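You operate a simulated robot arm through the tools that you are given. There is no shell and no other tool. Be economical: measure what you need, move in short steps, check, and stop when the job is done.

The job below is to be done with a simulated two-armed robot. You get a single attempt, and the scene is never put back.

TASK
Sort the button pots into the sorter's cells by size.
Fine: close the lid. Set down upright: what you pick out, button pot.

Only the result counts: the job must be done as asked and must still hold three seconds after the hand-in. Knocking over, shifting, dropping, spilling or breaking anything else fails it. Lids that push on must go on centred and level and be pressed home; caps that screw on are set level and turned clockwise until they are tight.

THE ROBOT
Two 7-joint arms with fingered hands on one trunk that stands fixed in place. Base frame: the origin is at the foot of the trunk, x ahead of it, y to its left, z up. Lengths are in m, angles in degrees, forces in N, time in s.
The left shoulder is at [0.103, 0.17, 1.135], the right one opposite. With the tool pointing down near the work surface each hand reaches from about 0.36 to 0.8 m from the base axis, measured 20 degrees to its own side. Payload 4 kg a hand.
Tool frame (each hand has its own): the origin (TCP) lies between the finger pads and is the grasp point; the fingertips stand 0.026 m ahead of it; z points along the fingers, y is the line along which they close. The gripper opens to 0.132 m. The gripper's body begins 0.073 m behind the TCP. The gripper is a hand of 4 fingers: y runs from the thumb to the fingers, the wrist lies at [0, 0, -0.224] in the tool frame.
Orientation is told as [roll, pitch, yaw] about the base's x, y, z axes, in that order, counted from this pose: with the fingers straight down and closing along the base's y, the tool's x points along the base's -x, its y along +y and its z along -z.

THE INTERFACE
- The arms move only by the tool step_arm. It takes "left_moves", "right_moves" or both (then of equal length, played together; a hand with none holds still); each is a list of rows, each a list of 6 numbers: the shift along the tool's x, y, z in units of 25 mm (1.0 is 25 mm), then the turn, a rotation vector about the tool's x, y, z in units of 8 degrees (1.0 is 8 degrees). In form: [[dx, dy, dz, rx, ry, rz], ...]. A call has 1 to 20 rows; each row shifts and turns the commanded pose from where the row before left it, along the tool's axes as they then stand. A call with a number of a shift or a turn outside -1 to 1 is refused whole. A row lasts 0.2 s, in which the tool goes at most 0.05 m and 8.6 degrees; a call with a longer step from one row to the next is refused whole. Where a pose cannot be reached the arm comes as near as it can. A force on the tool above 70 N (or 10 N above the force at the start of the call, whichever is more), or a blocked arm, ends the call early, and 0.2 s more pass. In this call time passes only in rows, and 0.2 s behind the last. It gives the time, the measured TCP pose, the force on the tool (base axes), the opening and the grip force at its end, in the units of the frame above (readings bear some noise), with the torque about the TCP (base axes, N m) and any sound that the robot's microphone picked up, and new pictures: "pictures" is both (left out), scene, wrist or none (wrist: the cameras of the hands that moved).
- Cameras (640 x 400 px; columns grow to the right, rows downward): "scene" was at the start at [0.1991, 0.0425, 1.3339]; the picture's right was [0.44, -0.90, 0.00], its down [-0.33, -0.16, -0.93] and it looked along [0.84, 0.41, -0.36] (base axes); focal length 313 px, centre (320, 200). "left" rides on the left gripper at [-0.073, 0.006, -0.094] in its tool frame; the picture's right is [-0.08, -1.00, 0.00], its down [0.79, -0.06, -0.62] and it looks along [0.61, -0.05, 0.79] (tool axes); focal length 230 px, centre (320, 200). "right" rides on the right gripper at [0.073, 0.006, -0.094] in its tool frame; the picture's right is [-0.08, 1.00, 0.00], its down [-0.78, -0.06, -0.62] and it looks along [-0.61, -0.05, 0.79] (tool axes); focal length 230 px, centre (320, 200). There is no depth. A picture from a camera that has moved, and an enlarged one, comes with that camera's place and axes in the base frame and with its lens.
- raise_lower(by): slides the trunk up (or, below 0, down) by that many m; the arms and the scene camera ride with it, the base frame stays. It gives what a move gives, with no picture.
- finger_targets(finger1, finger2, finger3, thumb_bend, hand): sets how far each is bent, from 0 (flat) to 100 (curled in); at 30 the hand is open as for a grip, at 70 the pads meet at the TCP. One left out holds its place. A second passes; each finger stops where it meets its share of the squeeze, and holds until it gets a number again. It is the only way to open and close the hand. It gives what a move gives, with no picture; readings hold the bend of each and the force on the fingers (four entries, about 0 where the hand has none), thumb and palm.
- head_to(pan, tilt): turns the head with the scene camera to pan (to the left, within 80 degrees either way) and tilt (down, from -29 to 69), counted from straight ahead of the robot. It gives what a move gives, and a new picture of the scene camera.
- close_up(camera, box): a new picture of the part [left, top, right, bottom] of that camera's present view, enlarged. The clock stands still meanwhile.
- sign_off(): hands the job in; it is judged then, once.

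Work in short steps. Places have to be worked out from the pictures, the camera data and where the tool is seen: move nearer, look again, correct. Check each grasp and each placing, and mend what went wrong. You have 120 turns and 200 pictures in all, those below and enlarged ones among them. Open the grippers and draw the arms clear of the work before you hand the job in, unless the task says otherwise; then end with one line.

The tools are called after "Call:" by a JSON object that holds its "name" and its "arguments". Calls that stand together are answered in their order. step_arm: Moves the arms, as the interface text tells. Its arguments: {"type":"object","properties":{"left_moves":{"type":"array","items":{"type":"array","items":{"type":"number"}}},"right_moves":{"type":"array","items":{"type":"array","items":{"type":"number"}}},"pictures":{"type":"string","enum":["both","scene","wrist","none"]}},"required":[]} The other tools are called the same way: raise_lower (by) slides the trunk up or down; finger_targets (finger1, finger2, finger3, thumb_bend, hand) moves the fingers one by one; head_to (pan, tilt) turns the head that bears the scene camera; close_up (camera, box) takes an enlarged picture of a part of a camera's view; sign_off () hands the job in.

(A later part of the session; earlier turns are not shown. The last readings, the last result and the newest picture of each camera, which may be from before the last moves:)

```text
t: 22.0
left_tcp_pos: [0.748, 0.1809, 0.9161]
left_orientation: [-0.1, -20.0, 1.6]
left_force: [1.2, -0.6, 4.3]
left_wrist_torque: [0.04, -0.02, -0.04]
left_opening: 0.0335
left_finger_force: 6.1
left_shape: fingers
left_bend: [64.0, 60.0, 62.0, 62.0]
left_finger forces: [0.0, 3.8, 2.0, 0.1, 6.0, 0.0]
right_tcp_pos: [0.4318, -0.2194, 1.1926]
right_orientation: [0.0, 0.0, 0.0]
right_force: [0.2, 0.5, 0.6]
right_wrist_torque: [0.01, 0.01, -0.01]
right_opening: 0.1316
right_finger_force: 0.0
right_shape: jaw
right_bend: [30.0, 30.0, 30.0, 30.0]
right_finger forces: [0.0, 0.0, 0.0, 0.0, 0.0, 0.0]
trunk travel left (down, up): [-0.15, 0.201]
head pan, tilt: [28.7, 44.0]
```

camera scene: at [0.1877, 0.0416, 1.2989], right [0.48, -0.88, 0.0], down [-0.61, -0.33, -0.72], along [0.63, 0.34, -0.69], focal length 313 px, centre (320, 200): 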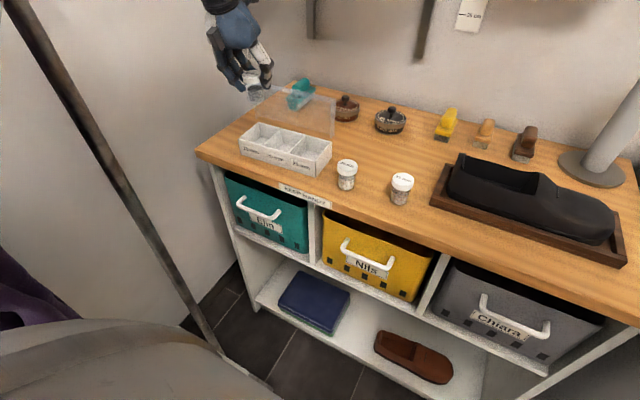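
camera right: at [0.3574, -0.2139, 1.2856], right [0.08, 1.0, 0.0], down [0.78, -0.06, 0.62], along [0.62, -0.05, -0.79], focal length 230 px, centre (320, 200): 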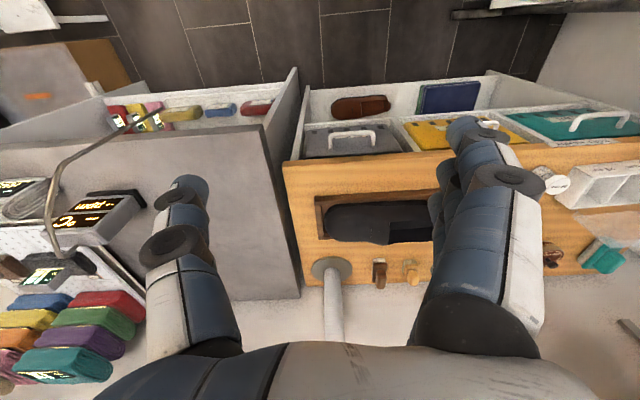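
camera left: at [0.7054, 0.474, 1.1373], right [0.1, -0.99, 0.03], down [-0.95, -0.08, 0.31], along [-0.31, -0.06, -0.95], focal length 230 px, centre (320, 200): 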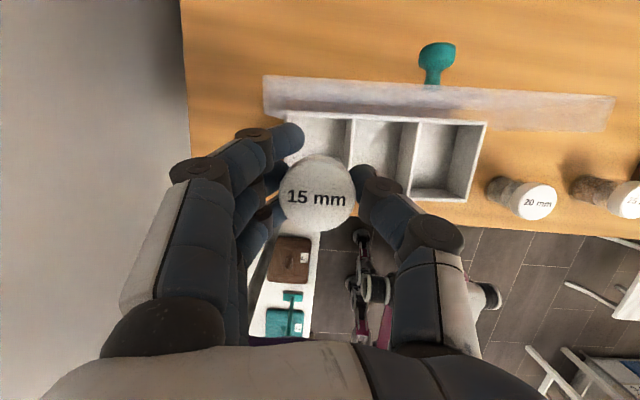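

Contact at 4 N means the pot rests on the table, so I'll open.

Call:
{"name": "finger_targets", "arguments": {"hand": "left", "finger1": 50, "finger2": 50, "finger3": 50, "thumb_bend": 50}}

Call:
{"name": "step_arm", "arguments": {"left_moves": [[-0.19, 0, -0.526, 0, 0, 0]], "pictures": "wrist"}}

Call:
{"name": "close_up", "arguments": {"camera": "scene", "box": [235, 110, 335, 180]}}

Call:
{"name": "close_up", "arguments": {"camera": "scene", "box": [355, 110, 435, 190]}}

```text
t: 23.0
left_tcp_pos: [0.7478, 0.1795, 0.9159]
left_orientation: [-0.1, -19.9, 1.5]
left_force: [-0.3, -0.5, -0.6]
left_wrist_torque: [0.01, 0.0, 0.02]
left_opening: 0.0698
left_finger_force: 0.2
left_shape: fingers
left_bend: [50.0, 50.0, 50.0, 50.0]
left_finger forces: [0.0, 0.0, 0.1, 0.1, 0.0, 0.0]
right_tcp_pos: [0.4312, -0.219, 1.1914]
right_orientation: [0.0, 0.0, -0.1]
right_force: [0.7, 0.5, 0.3]
right_wrist_torque: [-0.07, -0.01, 0.04]
right_opening: 0.1317
right_finger_force: 0.2
right_shape: jaw
right_bend: [30.0, 30.0, 30.0, 30.0]
right_finger forces: [0.1, 0.1, 0.0, 0.0, 0.1, 0.0]
trunk travel left (down, up): [-0.15, 0.201]
head pan, tilt: [28.7, 44.0]
```

```text
t: 23.4
left_tcp_pos: [0.7486, 0.1795, 0.9297]
left_orientation: [-0.1, -20.0, 1.5]
left_force: [0.7, -0.1, 0.5]
left_wrist_torque: [0.03, -0.02, -0.03]
left_opening: 0.0699
left_finger_force: 0.0
left_shape: fingers
left_bend: [50.0, 50.0, 50.0, 50.0]
left_finger forces: [0.0, 0.1, 0.1, 0.0, 0.0, 0.0]
right_tcp_pos: [0.4306, -0.2197, 1.1916]
right_orientation: [0.1, -0.1, 0.0]
right_force: [0.4, 0.9, 0.5]
right_wrist_torque: [0.01, -0.01, -0.03]
right_opening: 0.132
right_finger_force: 0.1
right_shape: jaw
right_bend: [30.0, 30.0, 30.0, 30.0]
right_finger forces: [0.1, 0.1, 0.0, 0.0, 0.0, 0.0]
trunk travel left (down, up): [-0.15, 0.201]
head pan, tilt: [28.7, 44.0]
camera left: at [0.7833, 0.1875, 1.0411], right [0.1, -0.99, 0.03], down [-0.95, -0.09, 0.31], along [-0.31, -0.06, -0.95], focal length 230 px, centre (320, 200)
```

left: 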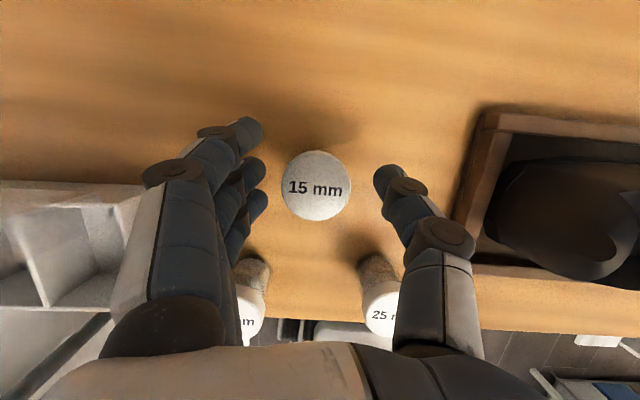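

```text
5.71 times, centred on (285, 145) of scene
camera zoom: at [0.1871, 0.0411, 1.2992], right [0.48, -0.88, 0.0], down [-0.61, -0.33, -0.72], along [0.63, 0.35, -0.69], focal length 1789 px, centre (520, 514)
```

zoom: 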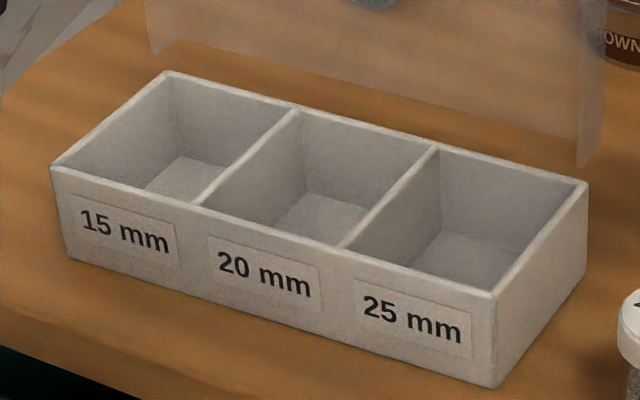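

```text
5.00 times, centred on (395, 150) of scene
camera zoom: at [0.1871, 0.0411, 1.2992], right [0.48, -0.88, 0.0], down [-0.61, -0.33, -0.72], along [0.63, 0.35, -0.69], focal length 1566 px, centre (-55, 450)
```

zoom: 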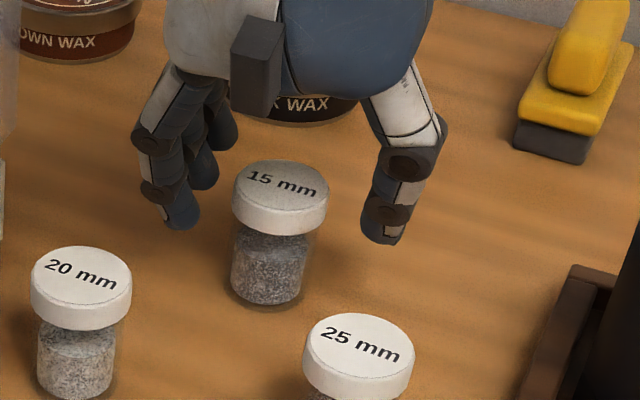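

The floor is thin, so the fingers did catch the walls. I'll recentre, set TCP at z≈0.932 and grip the cap with the tips only.

Call:
{"name": "step_arm", "arguments": {"left_moves": [[-0.1, 0.1, -0.075, 0, 0, 0]], "pictures": "none"}}

Call:
{"name": "finger_targets", "arguments": {"hand": "left", "finger1": 62, "finger2": 66, "finger3": 66, "thumb_bend": 66}}

Call:
{"name": "close_up", "arguments": {"camera": "left", "box": [160, 80, 480, 280]}}

Call:
{"name": "close_up", "arguments": {"camera": "scene", "box": [355, 110, 435, 190]}}

```text
t: 23.8
left_tcp_pos: [0.7516, 0.1834, 0.9323]
left_orientation: [0.0, -19.9, 1.5]
left_force: [-0.5, 0.4, 0.1]
left_wrist_torque: [-0.02, -0.02, -0.04]
left_opening: 0.0699
left_finger_force: 0.2
left_shape: fingers
left_bend: [50.0, 50.0, 50.0, 50.0]
left_finger forces: [0.1, 0.1, 0.1, 0.0, 0.0, 0.1]
right_tcp_pos: [0.4318, -0.219, 1.1911]
right_orientation: [0.0, 0.0, 0.0]
right_force: [-0.1, -0.1, 0.6]
right_wrist_torque: [0.03, -0.02, 0.0]
right_opening: 0.1319
right_finger_force: 0.1
right_shape: jaw
right_bend: [30.0, 30.0, 30.0, 30.0]
right_finger forces: [0.0, 0.0, 0.0, 0.0, 0.0, 0.0]
trunk travel left (down, up): [-0.15, 0.201]
head pan, tilt: [28.7, 44.0]
```

```text
t: 24.8
left_tcp_pos: [0.7499, 0.1835, 0.9328]
left_orientation: [-0.1, -19.9, 1.4]
left_force: [0.1, -0.4, 0.4]
left_wrist_torque: [0.01, 0.03, -0.01]
left_opening: 0.0376
left_finger_force: 9.0
left_shape: fingers
left_bend: [62.0, 60.0, 61.0, 62.0]
left_finger forces: [0.0, 4.5, 4.2, 0.0, 8.8, 0.1]
right_tcp_pos: [0.4321, -0.2184, 1.1919]
right_orientation: [0.0, 0.1, -0.1]
right_force: [0.0, 0.2, 0.2]
right_wrist_torque: [0.02, 0.03, -0.01]
right_opening: 0.132
right_finger_force: 0.2
right_shape: jaw
right_bend: [30.0, 30.0, 30.0, 30.0]
right_finger forces: [0.0, 0.0, 0.0, 0.0, 0.0, 0.0]
trunk travel left (down, up): [-0.15, 0.201]
head pan, tilt: [28.7, 44.0]
```

```text
2.00 times, centred on (320, 180) of left
camera zoom: at [0.7857, 0.1904, 1.0438], right [0.1, -0.99, 0.03], down [-0.95, -0.09, 0.31], along [-0.31, -0.06, -0.95], focal length 460 px, centre (320, 240)
```

zoom: 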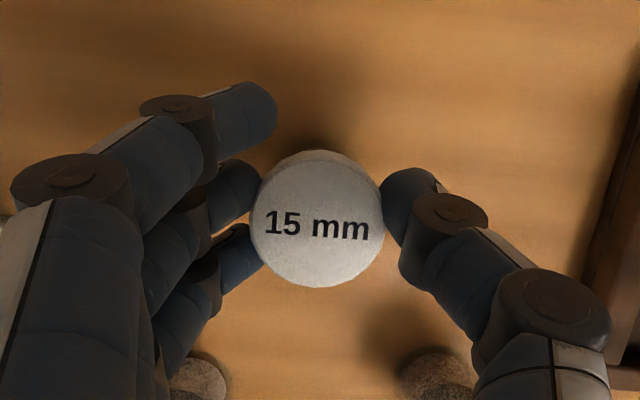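

```text
5.00 times, centred on (395, 150) of scene
camera zoom: at [0.1877, 0.0411, 1.299], right [0.48, -0.88, 0.0], down [-0.61, -0.33, -0.72], along [0.63, 0.35, -0.69], focal length 1566 px, centre (-55, 450)
```

zoom: 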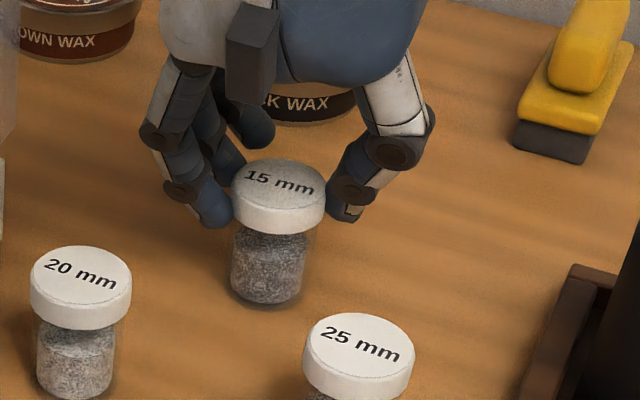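

The fingertips now hold just the cap, with 9 N. I'll lift and carry it over the 15 mm cell again.

Call:
{"name": "step_arm", "arguments": {"left_moves": [[-0.12, 0, -0.34, 0, 0, 0], [-0.33, 0, -0.9, 0, 0, 0], [-0.33, 0, -0.9, 0, 0, 0], [-0.33, 0, -0.9, 0, 0, 0], [0.71, 0, -0.57, 0, 0, 0], [0.71, 0, -0.57, 0, 0, 0], [0.71, 0, -0.57, 0, 0, 0], [0.71, 0, -0.57, 0, 0, 0], [-0.042, 0.942, 0.015, 0, 0, 0], [-0.042, 0.942, 0.015, 0, 0, 0], [-0.042, 0.942, 0.015, 0, 0, 0], [-0.042, 0.942, 0.015, 0, 0, 0], [-0.042, 0.942, 0.015, 0, 0, 0], [-0.042, 0.942, 0.015, 0, 0, 0], [-0.042, 0.942, 0.015, 0, 0, 0], [-0.042, 0.942, 0.015, 0, 0, 0], [-0.042, 0.942, 0.015, 0, 0, 0], [-0.042, 0.942, 0.015, 0, 0, 0], [-0.042, 0.942, 0.015, 0, 0, 0], [-0.042, 0.942, 0.015, 0, 0, 0]], "pictures": "wrist"}}

Call:
{"name": "close_up", "arguments": {"camera": "scene", "box": [200, 60, 320, 180]}}

```text
t: 29.0
left_tcp_pos: [0.6711, 0.4628, 1.0416]
left_orientation: [-0.2, -19.9, 1.5]
left_force: [-0.2, -0.2, -0.3]
left_wrist_torque: [-0.01, -0.01, -0.03]
left_opening: 0.0373
left_finger_force: 8.9
left_shape: fingers
left_bend: [62.0, 60.0, 61.0, 62.0]
left_finger forces: [0.0, 4.6, 4.1, 0.0, 8.6, 0.1]
right_tcp_pos: [0.4322, -0.2187, 1.1913]
right_orientation: [-0.1, 0.0, 0.0]
right_force: [-0.4, 0.1, -0.6]
right_wrist_torque: [0.0, -0.01, -0.01]
right_opening: 0.1322
right_finger_force: 0.1
right_shape: jaw
right_bend: [30.0, 30.0, 30.0, 30.0]
right_finger forces: [0.1, 0.0, 0.0, 0.0, 0.1, 0.1]
trunk travel left (down, up): [-0.15, 0.201]
head pan, tilt: [28.7, 44.0]
camera left: at [0.7059, 0.4716, 1.1533], right [0.1, -0.99, 0.03], down [-0.95, -0.08, 0.31], along [-0.31, -0.06, -0.95], focal length 230 px, centre (320, 200)
```

left: 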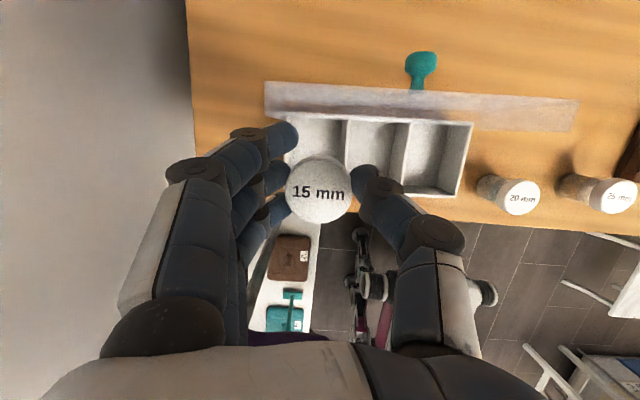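

```text
3.33 times, centred on (260, 120) of scene
camera zoom: at [0.1878, 0.0416, 1.2989], right [0.48, -0.88, 0.0], down [-0.61, -0.33, -0.72], along [0.63, 0.34, -0.69], focal length 1044 px, centre (520, 467)
```

zoom: 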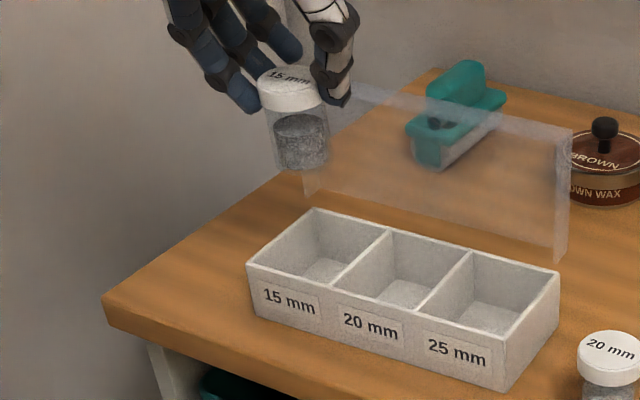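

The pot is at about (0.669, 0.465), centred on the cell. I'll lower it to just above the floor, slowly at the end.

Call:
{"name": "step_arm", "arguments": {"left_moves": [[0.264, 0, 0.726, 0, 0, 0], [0.264, 0, 0.726, 0, 0, 0], [0.264, 0, 0.726, 0, 0, 0], [0.264, 0, 0.726, 0, 0, 0], [0.132, 0, 0.363, 0, 0, 0], [0.132, 0, 0.363, 0, 0, 0], [0.027, 0, 0.075, 0, 0, 0], [0.027, 0, 0.075, 0, 0, 0]], "pictures": "wrist"}}

Call:
{"name": "close_up", "arguments": {"camera": "scene", "box": [220, 90, 320, 190]}}

```text
t: 30.8
left_tcp_pos: [0.669, 0.464, 0.9406]
left_orientation: [-0.1, -19.9, 1.6]
left_force: [-0.1, -0.2, -1.8]
left_wrist_torque: [0.0, 0.02, 0.01]
left_opening: 0.0372
left_finger_force: 8.7
left_shape: fingers
left_bend: [62.0, 60.0, 61.0, 62.0]
left_finger forces: [0.0, 4.6, 4.2, 0.1, 8.6, 0.0]
right_tcp_pos: [0.431, -0.2183, 1.1917]
right_orientation: [0.0, 0.1, -0.1]
right_force: [-0.3, -0.4, 0.0]
right_wrist_torque: [0.02, -0.03, -0.02]
right_opening: 0.1319
right_finger_force: 0.0
right_shape: jaw
right_bend: [30.0, 30.0, 30.0, 30.0]
right_finger forces: [0.0, 0.1, 0.1, 0.0, 0.0, 0.0]
trunk travel left (down, up): [-0.15, 0.201]
head pan, tilt: [28.7, 44.0]
camera left: at [0.7059, 0.4717, 1.052], right [0.1, -0.99, 0.03], down [-0.95, -0.09, 0.31], along [-0.31, -0.06, -0.95], focal length 230 px, centre (320, 200)
```

left: 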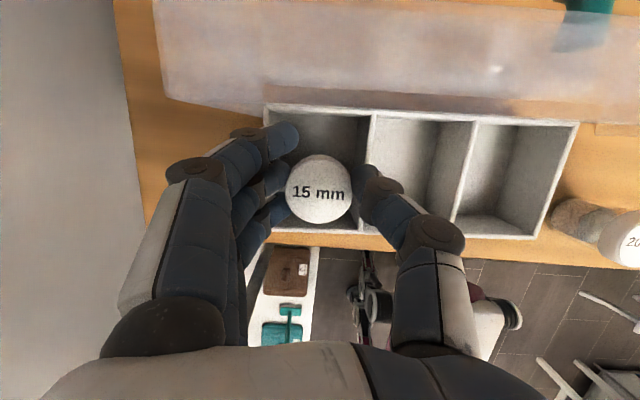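

```text
4.00 times, centred on (270, 140) of scene
camera zoom: at [0.1878, 0.0412, 1.2989], right [0.48, -0.88, 0.0], down [-0.61, -0.33, -0.72], along [0.63, 0.35, -0.69], focal length 1252 px, centre (520, 440)
```

zoom: 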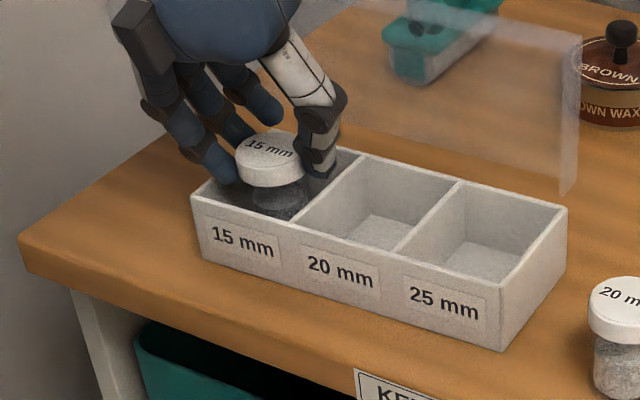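

No contact yet. I'll keep going down in about 1 mm steps.

Call:
{"name": "step_arm", "arguments": {"left_moves": [[0.014, 0, 0.038, 0, 0, 0], [0.014, 0, 0.038, 0, 0, 0], [0.014, 0, 0.038, 0, 0, 0], [0.014, 0, 0.038, 0, 0, 0]], "pictures": "none"}}

```text
t: 31.8
left_tcp_pos: [0.67, 0.4639, 0.9367]
left_orientation: [-0.2, -20.0, 1.5]
left_force: [0.2, -0.4, 0.4]
left_wrist_torque: [-0.01, -0.02, 0.01]
left_opening: 0.0374
left_finger_force: 9.5
left_shape: fingers
left_bend: [62.0, 60.0, 61.0, 62.0]
left_finger forces: [0.0, 4.6, 4.3, 0.1, 9.6, 0.1]
right_tcp_pos: [0.4322, -0.2187, 1.1916]
right_orientation: [-0.1, -0.1, 0.1]
right_force: [0.3, 0.5, 0.4]
right_wrist_torque: [0.01, 0.0, 0.01]
right_opening: 0.1317
right_finger_force: 0.1
right_shape: jaw
right_bend: [30.0, 30.0, 30.0, 30.0]
right_finger forces: [0.1, 0.0, 0.0, 0.0, 0.0, 0.0]
trunk travel left (down, up): [-0.15, 0.201]
head pan, tilt: [28.7, 44.0]
```

Call:
{"name": "step_arm", "arguments": {"left_moves": [[0.014, 0, 0.038, 0, 0, 0], [0.014, 0, 0.038, 0, 0, 0]], "pictures": "none"}}

Call:
{"name": "close_up", "arguments": {"camera": "scene", "box": [225, 100, 305, 180]}}

```text
t: 32.4
left_tcp_pos: [0.6698, 0.4629, 0.9366]
left_orientation: [-0.1, -20.1, 1.5]
left_force: [0.9, 0.4, 8.0]
left_wrist_torque: [-0.28, -0.06, -0.01]
left_opening: 0.0371
left_finger_force: 13.8
left_shape: fingers
left_bend: [62.0, 60.0, 61.0, 63.0]
left_finger forces: [0.1, 5.3, 4.7, 0.0, 18.5, 0.0]
right_tcp_pos: [0.4307, -0.2192, 1.1918]
right_orientation: [0.0, -0.1, 0.0]
right_force: [-0.5, -0.2, -0.5]
right_wrist_torque: [0.0, 0.01, 0.01]
right_opening: 0.1319
right_finger_force: 0.0
right_shape: jaw
right_bend: [30.0, 30.0, 30.0, 30.0]
right_finger forces: [0.1, 0.0, 0.0, 0.1, 0.0, 0.0]
trunk travel left (down, up): [-0.15, 0.201]
head pan, tilt: [28.7, 44.0]
```

```text
5.00 times, centred on (265, 140) of scene
camera zoom: at [0.1868, 0.0407, 1.2993], right [0.48, -0.88, 0.0], down [-0.61, -0.33, -0.72], along [0.63, 0.35, -0.69], focal length 1566 px, centre (595, 500)
```

zoom: 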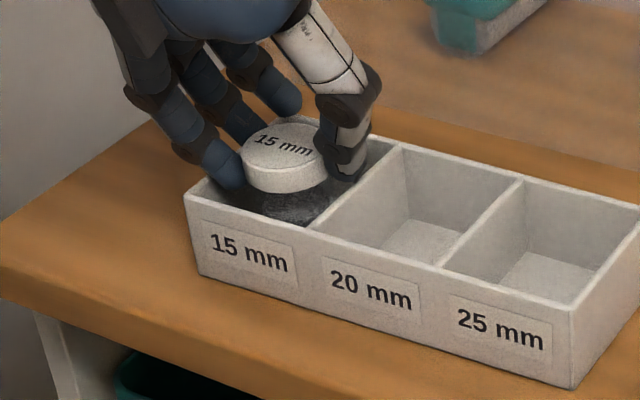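

The torque shows the load sits at y≈−0.035 from the TCP, so the thumb is brushing the divider. I'll raise 2 mm, shift 4 mm left and lower again.

Call:
{"name": "step_arm", "arguments": {"left_moves": [[-0.04, 0, -0.11, 0, 0, 0], [0, 0.16, 0, 0, 0, 0], [0.027, 0, 0.075, 0, 0, 0], [0.014, 0, 0.038, 0, 0, 0]], "pictures": "none"}}

```text
t: 33.4
left_tcp_pos: [0.6691, 0.4669, 0.9349]
left_orientation: [-0.1, -20.0, 1.5]
left_force: [-0.3, -2.6, 3.9]
left_wrist_torque: [0.06, 0.05, 0.04]
left_opening: 0.0382
left_finger_force: 13.1
left_shape: fingers
left_bend: [62.0, 60.0, 63.0, 63.0]
left_finger forces: [0.1, 4.1, 11.3, 0.0, 10.9, 0.0]
right_tcp_pos: [0.4309, -0.2186, 1.1921]
right_orientation: [0.0, 0.0, 0.0]
right_force: [0.2, -0.3, 0.0]
right_wrist_torque: [-0.01, 0.02, 0.01]
right_opening: 0.1319
right_finger_force: 0.0
right_shape: jaw
right_bend: [30.0, 30.0, 30.0, 30.0]
right_finger forces: [0.0, 0.0, 0.0, 0.0, 0.0, 0.1]
trunk travel left (down, up): [-0.15, 0.201]
head pan, tilt: [28.7, 44.0]
```

Finger 3 now touches the left wall. I'll shift back 2 mm and lower another millimetre or so.

Call:
{"name": "step_arm", "arguments": {"left_moves": [[0, -0.08, 0, 0, 0, 0], [0.014, 0, 0.038, 0, 0, 0]], "pictures": "wrist"}}

Call:
{"name": "close_up", "arguments": {"camera": "scene", "box": [235, 110, 285, 160]}}

```text
t: 34.0
left_tcp_pos: [0.6695, 0.4675, 0.9353]
left_orientation: [-0.2, -20.0, 1.4]
left_force: [-1.6, 2.2, 9.5]
left_wrist_torque: [0.07, 0.08, 0.04]
left_opening: 0.0373
left_finger_force: 17.1
left_shape: fingers
left_bend: [62.0, 60.0, 62.0, 63.0]
left_finger forces: [0.0, 5.9, 10.2, 0.0, 18.2, 0.0]
right_tcp_pos: [0.4299, -0.219, 1.1922]
right_orientation: [0.0, 0.0, 0.1]
right_force: [-0.4, 0.2, 0.2]
right_wrist_torque: [0.01, -0.01, 0.03]
right_opening: 0.1317
right_finger_force: 0.1
right_shape: jaw
right_bend: [30.0, 30.0, 30.0, 30.0]
right_finger forces: [0.1, 0.1, 0.0, 0.1, 0.1, 0.0]
trunk travel left (down, up): [-0.15, 0.201]
head pan, tilt: [28.7, 44.0]
camera left: at [0.7048, 0.4735, 1.0471], right [0.1, -0.99, 0.03], down [-0.95, -0.09, 0.31], along [-0.31, -0.06, -0.95], focal length 230 px, centre (320, 200)
```

left: 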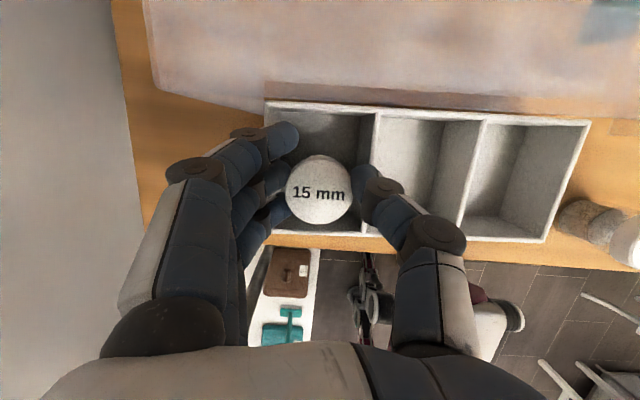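

```text
8.00 times, centred on (260, 135) of scene
camera zoom: at [0.1866, 0.0409, 1.2993], right [0.48, -0.88, 0.0], down [-0.61, -0.33, -0.72], along [0.63, 0.35, -0.69], focal length 2505 px, centre (800, 720)
```

zoom: 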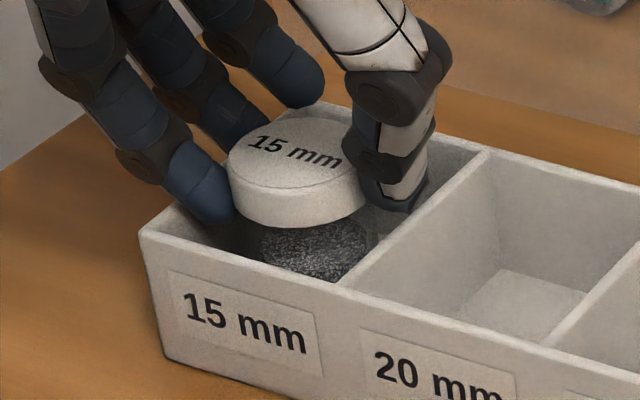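

The load is now centred and the pot bottom computes to about 0.8645, at the floor. I'll release with a small opening so I don't press on the walls.

Call:
{"name": "finger_targets", "arguments": {"hand": "left", "finger1": 60, "finger2": 58.5, "finger3": 60, "thumb_bend": 61}}

Call:
{"name": "close_up", "arguments": {"camera": "scene", "box": [235, 110, 285, 160]}}

Call:
{"name": "close_up", "arguments": {"camera": "left", "box": [200, 80, 440, 280]}}

```text
t: 35.0
left_tcp_pos: [0.6696, 0.4656, 0.9359]
left_orientation: [-0.1, -20.1, 1.5]
left_force: [0.2, -2.6, 12.5]
left_wrist_torque: [-0.1, 0.05, 0.09]
left_opening: 0.0388
left_finger_force: 14.5
left_shape: fingers
left_bend: [60.0, 58.0, 61.0, 61.0]
left_finger forces: [0.1, 0.4, 14.8, 0.0, 14.2, 0.1]
right_tcp_pos: [0.4297, -0.2199, 1.1908]
right_orientation: [0.1, -0.2, -0.1]
right_force: [0.2, 0.3, -0.2]
right_wrist_torque: [0.03, 0.02, -0.03]
right_opening: 0.1319
right_finger_force: 0.1
right_shape: jaw
right_bend: [30.0, 30.0, 30.0, 30.0]
right_finger forces: [0.1, 0.1, 0.0, 0.1, 0.0, 0.0]
trunk travel left (down, up): [-0.15, 0.201]
head pan, tilt: [28.7, 44.0]
```

```text
8.00 times, centred on (260, 135) of scene
camera zoom: at [0.1865, 0.0401, 1.2993], right [0.48, -0.88, 0.0], down [-0.61, -0.33, -0.72], along [0.63, 0.35, -0.69], focal length 2505 px, centre (800, 720)
```

zoom: 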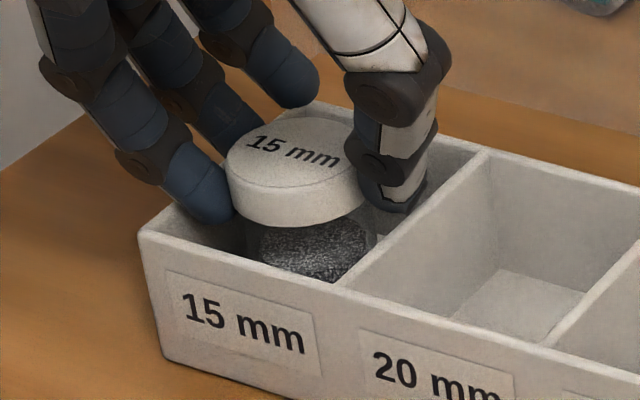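

```text
2.00 times, centred on (320, 180) of left
camera zoom: at [0.7048, 0.4725, 1.0472], right [0.1, -0.99, 0.03], down [-0.95, -0.09, 0.31], along [-0.31, -0.06, -0.95], focal length 460 px, centre (320, 240)
```

zoom: 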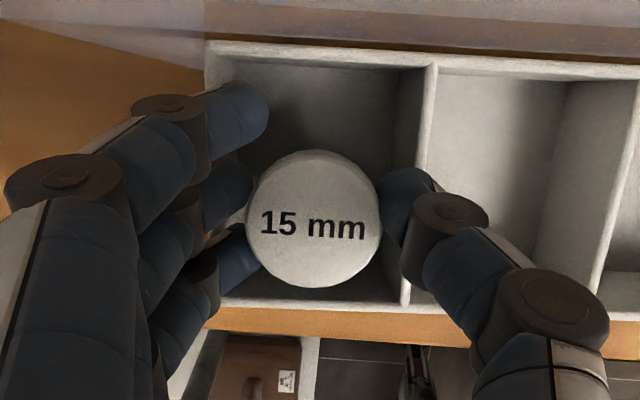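

Finger 3 and the thumb still read force against the walls. I'll raise 3 mm so they come free and finish opening.

Call:
{"name": "step_arm", "arguments": {"left_moves": [[-0.014, 0, -0.038, 0, 0, 0], [-0.014, 0, -0.038, 0, 0, 0], [-0.014, 0, -0.038, 0, 0, 0]], "pictures": "none"}}

Call:
{"name": "close_up", "arguments": {"camera": "scene", "box": [235, 110, 285, 160]}}

```text
t: 35.8
left_tcp_pos: [0.6694, 0.4663, 0.9363]
left_orientation: [-0.1, -19.9, 1.5]
left_force: [-0.1, -3.4, 3.4]
left_wrist_torque: [-0.09, 0.01, 0.05]
left_opening: 0.0396
left_finger_force: 11.0
left_shape: fingers
left_bend: [60.0, 58.0, 61.0, 60.0]
left_finger forces: [0.0, 0.2, 12.1, 0.0, 9.0, 0.1]
right_tcp_pos: [0.431, -0.2185, 1.1916]
right_orientation: [0.0, 0.0, 0.0]
right_force: [-0.4, -0.9, 0.0]
right_wrist_torque: [0.02, -0.04, 0.01]
right_opening: 0.1321
right_finger_force: 0.0
right_shape: jaw
right_bend: [30.0, 30.0, 30.0, 30.0]
right_finger forces: [0.1, 0.0, 0.1, 0.0, 0.1, 0.0]
trunk travel left (down, up): [-0.15, 0.201]
head pan, tilt: [28.7, 44.0]
```

```text
8.00 times, centred on (260, 135) of scene
camera zoom: at [0.1876, 0.0406, 1.2989], right [0.48, -0.88, 0.0], down [-0.61, -0.33, -0.72], along [0.63, 0.35, -0.69], focal length 2505 px, centre (800, 720)
```

zoom: 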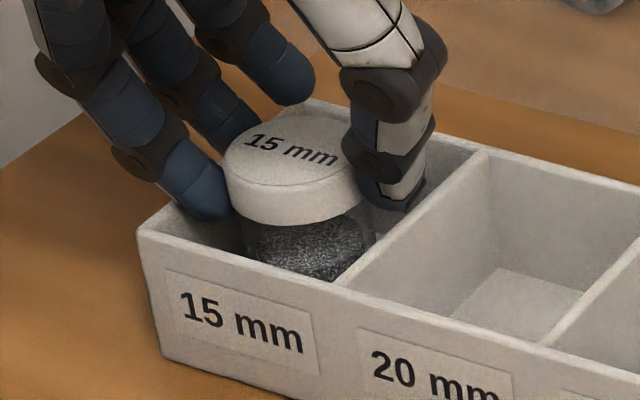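

Call:
{"name": "step_arm", "arguments": {"left_moves": [[-0.014, 0, -0.038, 0, 0, 0], [-0.014, 0, -0.038, 0, 0, 0], [-0.014, 0, -0.038, 0, 0, 0]], "pictures": "none"}}

Call:
{"name": "close_up", "arguments": {"camera": "scene", "box": [235, 110, 285, 160]}}

```text
t: 36.6
left_tcp_pos: [0.6695, 0.4662, 0.9387]
left_orientation: [0.0, -19.9, 1.5]
left_force: [-0.1, -0.9, 0.1]
left_wrist_torque: [0.03, 0.02, -0.02]
left_opening: 0.0398
left_finger_force: 1.5
left_shape: fingers
left_bend: [60.0, 58.0, 59.0, 60.0]
left_finger forces: [0.0, 0.6, 1.4, 0.0, 1.6, 0.0]
right_tcp_pos: [0.4317, -0.2194, 1.1907]
right_orientation: [0.0, 0.0, 0.0]
right_force: [0.2, 0.4, 0.1]
right_wrist_torque: [-0.04, 0.0, 0.0]
right_opening: 0.1318
right_finger_force: 0.0
right_shape: jaw
right_bend: [30.0, 30.0, 30.0, 30.0]
right_finger forces: [0.1, 0.1, 0.0, 0.0, 0.0, 0.0]
trunk travel left (down, up): [-0.15, 0.201]
head pan, tilt: [28.7, 44.0]
```

```text
8.00 times, centred on (260, 135) of scene
camera zoom: at [0.1876, 0.0411, 1.299], right [0.48, -0.88, 0.0], down [-0.61, -0.33, -0.72], along [0.63, 0.35, -0.69], focal length 2505 px, centre (800, 720)
```

zoom: 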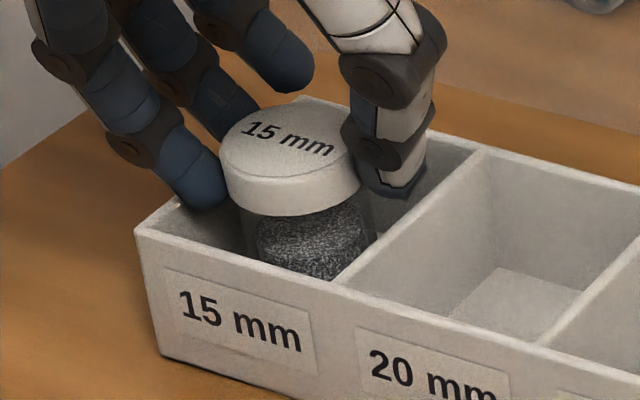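

The pot is still lightly held, about 2 mm above the floor. I'll lower 1.5 mm and loosen a little more.

Call:
{"name": "step_arm", "arguments": {"left_moves": [[0.02, 0, 0.056, 0, 0, 0]], "pictures": "none"}}

Call:
{"name": "finger_targets", "arguments": {"hand": "left", "finger1": 58, "finger2": 57, "finger3": 58, "thumb_bend": 59}}

Call:
{"name": "close_up", "arguments": {"camera": "scene", "box": [235, 110, 285, 160]}}

```text
t: 37.0
left_tcp_pos: [0.6703, 0.4665, 0.9395]
left_orientation: [-0.1, -20.0, 1.5]
left_force: [0.4, 0.2, 1.5]
left_wrist_torque: [0.04, 0.04, 0.05]
left_opening: 0.0398
left_finger_force: 3.1
left_shape: fingers
left_bend: [60.0, 58.0, 60.0, 60.0]
left_finger forces: [0.1, 0.6, 3.7, 0.0, 1.8, 0.0]
right_tcp_pos: [0.4313, -0.2192, 1.1917]
right_orientation: [0.0, 0.0, 0.0]
right_force: [0.9, -0.3, -0.6]
right_wrist_torque: [-0.01, 0.03, 0.0]
right_opening: 0.1317
right_finger_force: 0.0
right_shape: jaw
right_bend: [30.0, 30.0, 30.0, 30.0]
right_finger forces: [0.0, 0.1, 0.0, 0.0, 0.1, 0.0]
trunk travel left (down, up): [-0.15, 0.201]
head pan, tilt: [28.7, 44.0]
```

```text
t: 38.0
left_tcp_pos: [0.6693, 0.4656, 0.9391]
left_orientation: [-0.2, -19.9, 1.5]
left_force: [1.4, -2.4, 3.5]
left_wrist_torque: [0.02, 0.03, 0.02]
left_opening: 0.0454
left_finger_force: 2.6
left_shape: fingers
left_bend: [57.0, 56.0, 59.0, 59.0]
left_finger forces: [0.0, 0.0, 5.1, 0.1, 0.5, 0.0]
right_tcp_pos: [0.4309, -0.2187, 1.1918]
right_orientation: [0.0, 0.0, -0.1]
right_force: [0.0, 0.3, 0.8]
right_wrist_torque: [0.02, 0.02, 0.0]
right_opening: 0.1319
right_finger_force: 0.0
right_shape: jaw
right_bend: [30.0, 30.0, 30.0, 30.0]
right_finger forces: [0.0, 0.1, 0.0, 0.0, 0.1, 0.1]
trunk travel left (down, up): [-0.15, 0.201]
head pan, tilt: [28.7, 44.0]
```

```text
8.00 times, centred on (260, 135) of scene
camera zoom: at [0.1874, 0.0406, 1.2991], right [0.48, -0.88, 0.0], down [-0.61, -0.33, -0.72], along [0.63, 0.35, -0.69], focal length 2505 px, centre (800, 720)
```

zoom: 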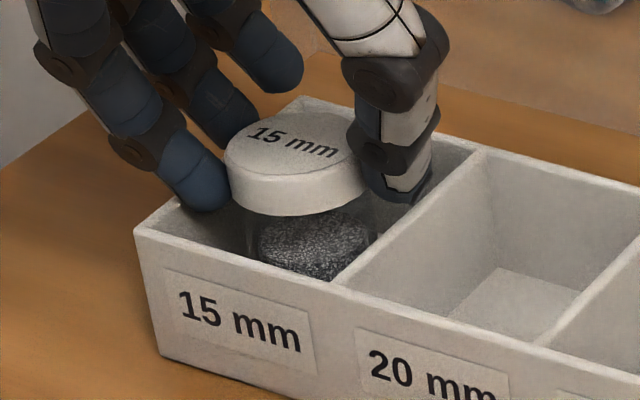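

Call:
{"name": "step_arm", "arguments": {"left_moves": [[-0.041, 0, -0.113, 0, 0, 0]], "pictures": "wrist"}}

Call:
{"name": "close_up", "arguments": {"camera": "scene", "box": [235, 110, 285, 160]}}

```text
t: 38.4
left_tcp_pos: [0.6689, 0.466, 0.9407]
left_orientation: [0.0, -19.8, 1.6]
left_force: [0.7, -0.4, -0.4]
left_wrist_torque: [-0.01, 0.02, 0.01]
left_opening: 0.0453
left_finger_force: 0.2
left_shape: fingers
left_bend: [57.0, 56.0, 58.0, 59.0]
left_finger forces: [0.0, 0.1, 0.7, 0.0, 0.0, 0.1]
right_tcp_pos: [0.4315, -0.2183, 1.1912]
right_orientation: [0.0, 0.0, 0.0]
right_force: [0.4, -0.8, -0.5]
right_wrist_torque: [0.0, 0.01, -0.01]
right_opening: 0.1319
right_finger_force: 0.1
right_shape: jaw
right_bend: [30.0, 30.0, 30.0, 30.0]
right_finger forces: [0.1, 0.0, 0.1, 0.1, 0.0, 0.1]
trunk travel left (down, up): [-0.15, 0.201]
head pan, tilt: [28.7, 44.0]
camera left: at [0.7053, 0.4732, 1.0527], right [0.1, -0.99, 0.03], down [-0.95, -0.09, 0.31], along [-0.31, -0.06, -0.95], focal length 230 px, centre (320, 200)
```

left: 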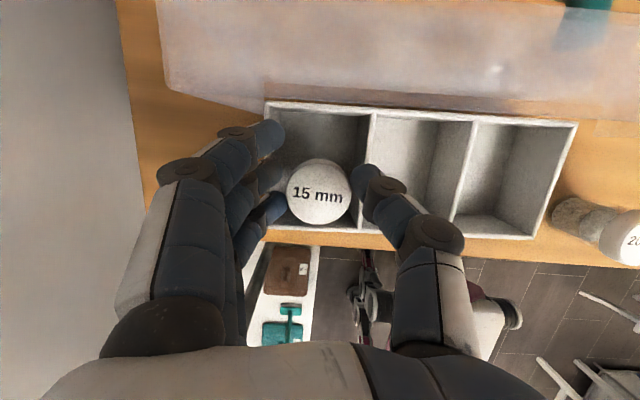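

```text
8.00 times, centred on (260, 135) of scene
camera zoom: at [0.1876, 0.041, 1.2989], right [0.48, -0.88, 0.0], down [-0.61, -0.33, -0.72], along [0.63, 0.35, -0.69], focal length 2505 px, centre (800, 720)
```

zoom: 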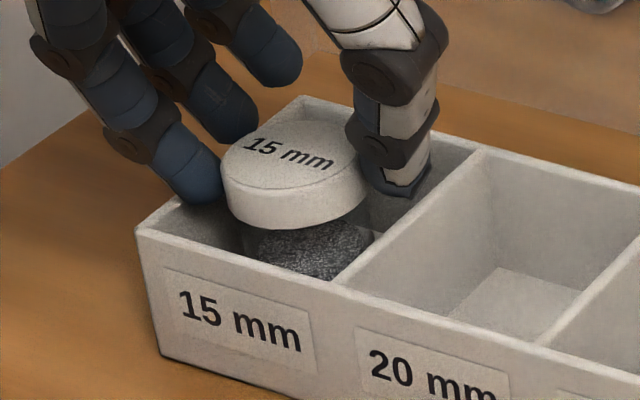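

The pot has settled on the floor and the fingers are free. I'll withdraw straight up.

Call:
{"name": "step_arm", "arguments": {"left_moves": [[-0.068, 0, -0.188, 0, 0, 0], [-0.068, 0, -0.188, 0, 0, 0], [-0.137, 0, -0.376, 0, 0, 0], [-0.274, 0, -0.752, 0, 0, 0], [-0.274, 0, -0.752, 0, 0, 0], [-0.274, 0, -0.752, 0, 0, 0], [-0.274, 0, -0.752, 0, 0, 0]], "pictures": "wrist"}}

Call:
{"name": "close_up", "arguments": {"camera": "scene", "box": [220, 70, 340, 190]}}

```text
t: 40.0
left_tcp_pos: [0.6687, 0.465, 1.0401]
left_orientation: [-0.1, -19.9, 1.4]
left_force: [0.3, 0.5, 0.4]
left_wrist_torque: [0.04, -0.01, 0.02]
left_opening: 0.0451
left_finger_force: 0.0
left_shape: fingers
left_bend: [57.0, 56.0, 57.0, 59.0]
left_finger forces: [0.0, 0.1, 0.1, 0.0, 0.0, 0.0]
right_tcp_pos: [0.4314, -0.2191, 1.1916]
right_orientation: [0.0, -0.1, -0.1]
right_force: [-0.1, 0.0, -0.4]
right_wrist_torque: [0.0, -0.01, 0.01]
right_opening: 0.1318
right_finger_force: 0.0
right_shape: jaw
right_bend: [30.0, 30.0, 30.0, 30.0]
right_finger forces: [0.0, 0.0, 0.0, 0.0, 0.0, 0.0]
trunk travel left (down, up): [-0.15, 0.201]
head pan, tilt: [28.7, 44.0]
camera left: at [0.7049, 0.4725, 1.152], right [0.1, -0.99, 0.03], down [-0.95, -0.09, 0.31], along [-0.31, -0.06, -0.95], focal length 230 px, centre (320, 200)
```

left: 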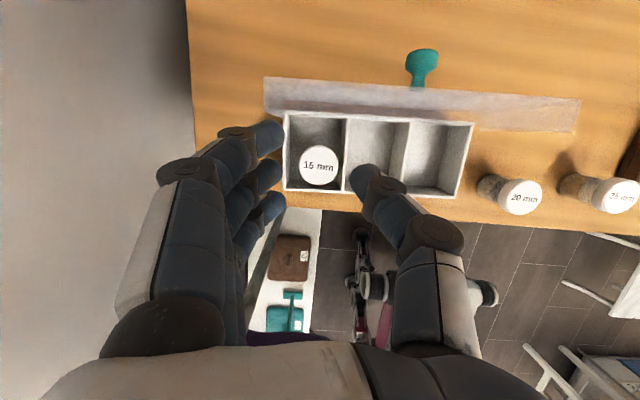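

```text
3.33 times, centred on (280, 130) of scene
camera zoom: at [0.1873, 0.041, 1.2991], right [0.48, -0.88, 0.0], down [-0.61, -0.33, -0.72], along [0.63, 0.35, -0.69], focal length 1044 px, centre (453, 433)
```

zoom: 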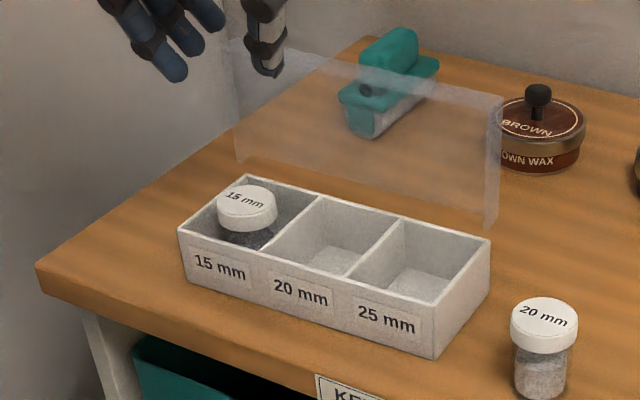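

The 15 mm pot stands upright in its cell. Next I'll go above the 20 mm pot and open the hand to 70 mm.

Call:
{"name": "step_arm", "arguments": {"left_moves": [[0.109, -0.94, -0.04, 0, 0, 0], [0.109, -0.94, -0.04, 0, 0, 0], [0.109, -0.94, -0.04, 0, 0, 0], [0.109, -0.94, -0.04, 0, 0, 0], [0.109, -0.94, -0.04, 0, 0, 0], [0.109, -0.94, -0.04, 0, 0, 0], [0.109, -0.94, -0.04, 0, 0, 0], [0.109, -0.94, -0.04, 0, 0, 0], [0.109, -0.94, -0.04, 0, 0, 0], [0.109, -0.94, -0.04, 0, 0, 0]], "pictures": "none"}}

Call:
{"name": "finger_targets", "arguments": {"hand": "left", "finger1": 50, "finger2": 50, "finger3": 50, "thumb_bend": 50}}

Call:
{"name": "close_up", "arguments": {"camera": "left", "box": [160, 80, 480, 280]}}

```text
t: 42.2
left_tcp_pos: [0.648, 0.2299, 1.0406]
left_orientation: [-0.2, -19.8, 1.7]
left_force: [-0.4, 0.4, 0.1]
left_wrist_torque: [0.01, 0.0, 0.04]
left_opening: 0.0455
left_finger_force: 0.0
left_shape: fingers
left_bend: [57.0, 56.0, 57.0, 59.0]
left_finger forces: [0.0, 0.0, 0.1, 0.1, 0.1, 0.1]
right_tcp_pos: [0.4316, -0.218, 1.1919]
right_orientation: [0.0, 0.0, 0.0]
right_force: [-0.8, 0.2, 0.0]
right_wrist_torque: [0.01, -0.01, -0.01]
right_opening: 0.1319
right_finger_force: 0.1
right_shape: jaw
right_bend: [30.0, 30.0, 30.0, 30.0]
right_finger forces: [0.1, 0.0, 0.0, 0.1, 0.0, 0.0]
trunk travel left (down, up): [-0.15, 0.201]
head pan, tilt: [28.7, 44.0]
```

```text
t: 43.2
left_tcp_pos: [0.6478, 0.2302, 1.0416]
left_orientation: [-0.1, -19.9, 1.5]
left_force: [-0.2, -0.5, -0.1]
left_wrist_torque: [-0.02, -0.01, 0.0]
left_opening: 0.0698
left_finger_force: 0.1
left_shape: fingers
left_bend: [50.0, 50.0, 50.0, 50.0]
left_finger forces: [0.1, 0.0, 0.0, 0.0, 0.0, 0.0]
right_tcp_pos: [0.4315, -0.2187, 1.1911]
right_orientation: [0.0, 0.1, 0.0]
right_force: [0.0, 0.2, -0.6]
right_wrist_torque: [-0.02, -0.01, 0.0]
right_opening: 0.132
right_finger_force: 0.1
right_shape: jaw
right_bend: [30.0, 30.0, 30.0, 30.0]
right_finger forces: [0.1, 0.0, 0.0, 0.0, 0.0, 0.1]
trunk travel left (down, up): [-0.15, 0.201]
head pan, tilt: [28.7, 44.0]
```

```text
2.00 times, centred on (320, 180) of left
camera zoom: at [0.6834, 0.238, 1.1537], right [0.1, -0.99, 0.03], down [-0.95, -0.09, 0.31], along [-0.31, -0.06, -0.95], focal length 460 px, centre (320, 240)
```

zoom: 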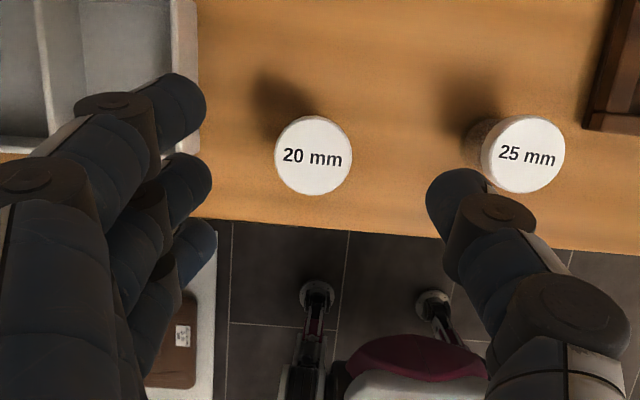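

The 20 mm cap is about at (0.650, 0.231). I'll descend to z≈0.957 and recheck.

Call:
{"name": "step_arm", "arguments": {"left_moves": [[0.278, 0.01, 0.793, 0, 0, 0], [0.278, 0.01, 0.793, 0, 0, 0], [0.278, 0.01, 0.793, 0, 0, 0], [0.278, 0.01, 0.793, 0, 0, 0]], "pictures": "wrist"}}

Call:
{"name": "close_up", "arguments": {"camera": "scene", "box": [300, 110, 400, 210]}}

```text
t: 44.2
left_tcp_pos: [0.6487, 0.2301, 0.9564]
left_orientation: [-0.1, -19.9, 1.5]
left_force: [0.5, 0.8, -0.2]
left_wrist_torque: [0.03, 0.03, 0.0]
left_opening: 0.0697
left_finger_force: 0.2
left_shape: fingers
left_bend: [50.0, 50.0, 50.0, 50.0]
left_finger forces: [0.0, 0.0, 0.0, 0.0, 0.0, 0.0]
right_tcp_pos: [0.4323, -0.219, 1.1918]
right_orientation: [0.0, 0.0, 0.0]
right_force: [-0.3, -0.2, 0.7]
right_wrist_torque: [0.01, 0.02, 0.0]
right_opening: 0.1319
right_finger_force: 0.0
right_shape: jaw
right_bend: [30.0, 30.0, 30.0, 30.0]
right_finger forces: [0.1, 0.1, 0.1, 0.0, 0.0, 0.0]
trunk travel left (down, up): [-0.15, 0.201]
head pan, tilt: [28.7, 44.0]
camera left: at [0.6844, 0.237, 1.0683], right [0.1, -0.99, 0.03], down [-0.95, -0.09, 0.31], along [-0.31, -0.06, -0.95], focal length 230 px, centre (320, 200)
```

left: 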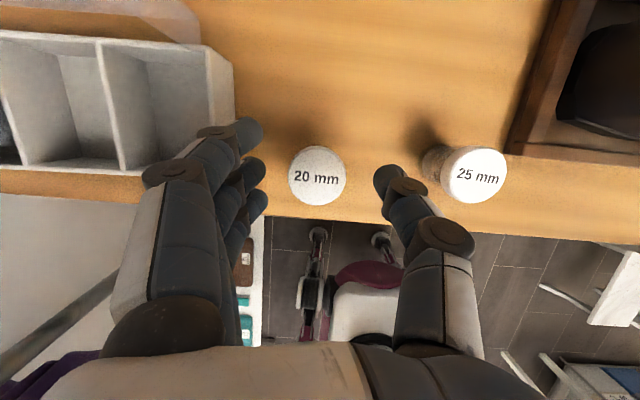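

```text
4.00 times, centred on (350, 160) of scene
camera zoom: at [0.1881, 0.0412, 1.2988], right [0.48, -0.88, 0.0], down [-0.61, -0.33, -0.72], along [0.63, 0.35, -0.69], focal length 1252 px, centre (200, 360)
```

zoom: 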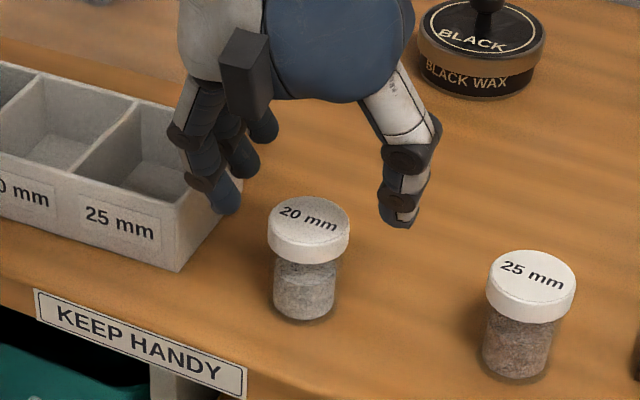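

Call:
{"name": "step_arm", "arguments": {"left_moves": [[0.2, 0.056, 0.75, 0, 0, 0]], "pictures": "none"}}

Call:
{"name": "finger_targets", "arguments": {"hand": "left", "finger1": 60, "finger2": 66, "finger3": 66, "thumb_bend": 66}}

Call:
{"name": "close_up", "arguments": {"camera": "left", "box": [160, 80, 480, 280]}}

Call:
{"name": "close_up", "arguments": {"camera": "scene", "box": [300, 110, 400, 210]}}

```text
t: 44.6
left_tcp_pos: [0.6503, 0.2314, 0.9368]
left_orientation: [-0.2, -19.8, 1.5]
left_force: [0.5, -0.2, 0.0]
left_wrist_torque: [-0.02, -0.01, 0.03]
left_opening: 0.0701
left_finger_force: 0.1
left_shape: fingers
left_bend: [50.0, 50.0, 50.0, 50.0]
left_finger forces: [0.0, 0.0, 0.0, 0.0, 0.0, 0.0]
right_tcp_pos: [0.4322, -0.2187, 1.1905]
right_orientation: [-0.1, 0.1, 0.0]
right_force: [0.9, -0.3, -0.1]
right_wrist_torque: [0.02, 0.0, 0.01]
right_opening: 0.132
right_finger_force: 0.0
right_shape: jaw
right_bend: [30.0, 30.0, 30.0, 30.0]
right_finger forces: [0.0, 0.0, 0.0, 0.1, 0.0, 0.0]
trunk travel left (down, up): [-0.15, 0.201]
head pan, tilt: [28.7, 44.0]
```

```text
t: 45.6
left_tcp_pos: [0.65, 0.2301, 0.9375]
left_orientation: [-0.2, -20.0, 1.5]
left_force: [-0.1, -0.1, 0.1]
left_wrist_torque: [-0.01, 0.02, 0.04]
left_opening: 0.0406
left_finger_force: 8.8
left_shape: fingers
left_bend: [60.0, 59.0, 61.0, 62.0]
left_finger forces: [0.0, 5.3, 3.3, 0.0, 8.7, 0.0]
right_tcp_pos: [0.4322, -0.2187, 1.1905]
right_orientation: [-0.1, 0.0, -0.1]
right_force: [0.0, -0.4, -0.2]
right_wrist_torque: [-0.04, 0.02, 0.01]
right_opening: 0.1322
right_finger_force: 0.1
right_shape: jaw
right_bend: [30.0, 30.0, 30.0, 30.0]
right_finger forces: [0.0, 0.1, 0.1, 0.0, 0.1, 0.0]
trunk travel left (down, up): [-0.15, 0.201]
head pan, tilt: [28.7, 44.0]
```

```text
2.00 times, centred on (320, 180) of left
camera zoom: at [0.6851, 0.2385, 1.0485], right [0.1, -0.99, 0.03], down [-0.95, -0.09, 0.31], along [-0.31, -0.06, -0.95], focal length 460 px, centre (320, 240)
```

zoom: 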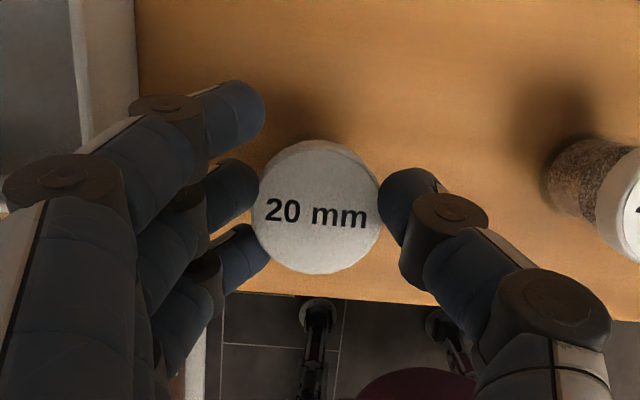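

```text
4.00 times, centred on (350, 160) of scene
camera zoom: at [0.1877, 0.0412, 1.299], right [0.48, -0.88, 0.0], down [-0.61, -0.33, -0.72], along [0.63, 0.35, -0.69], focal length 1252 px, centre (200, 360)
```

zoom: 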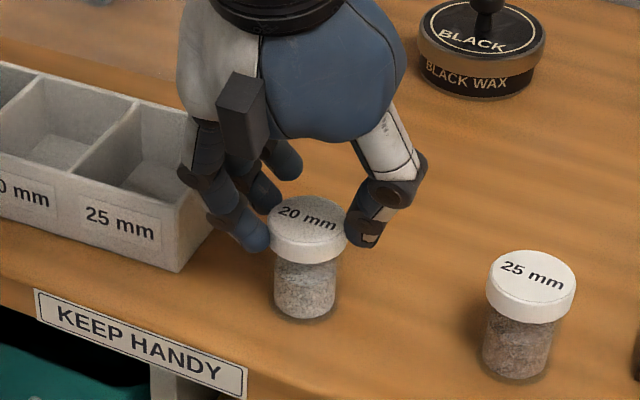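

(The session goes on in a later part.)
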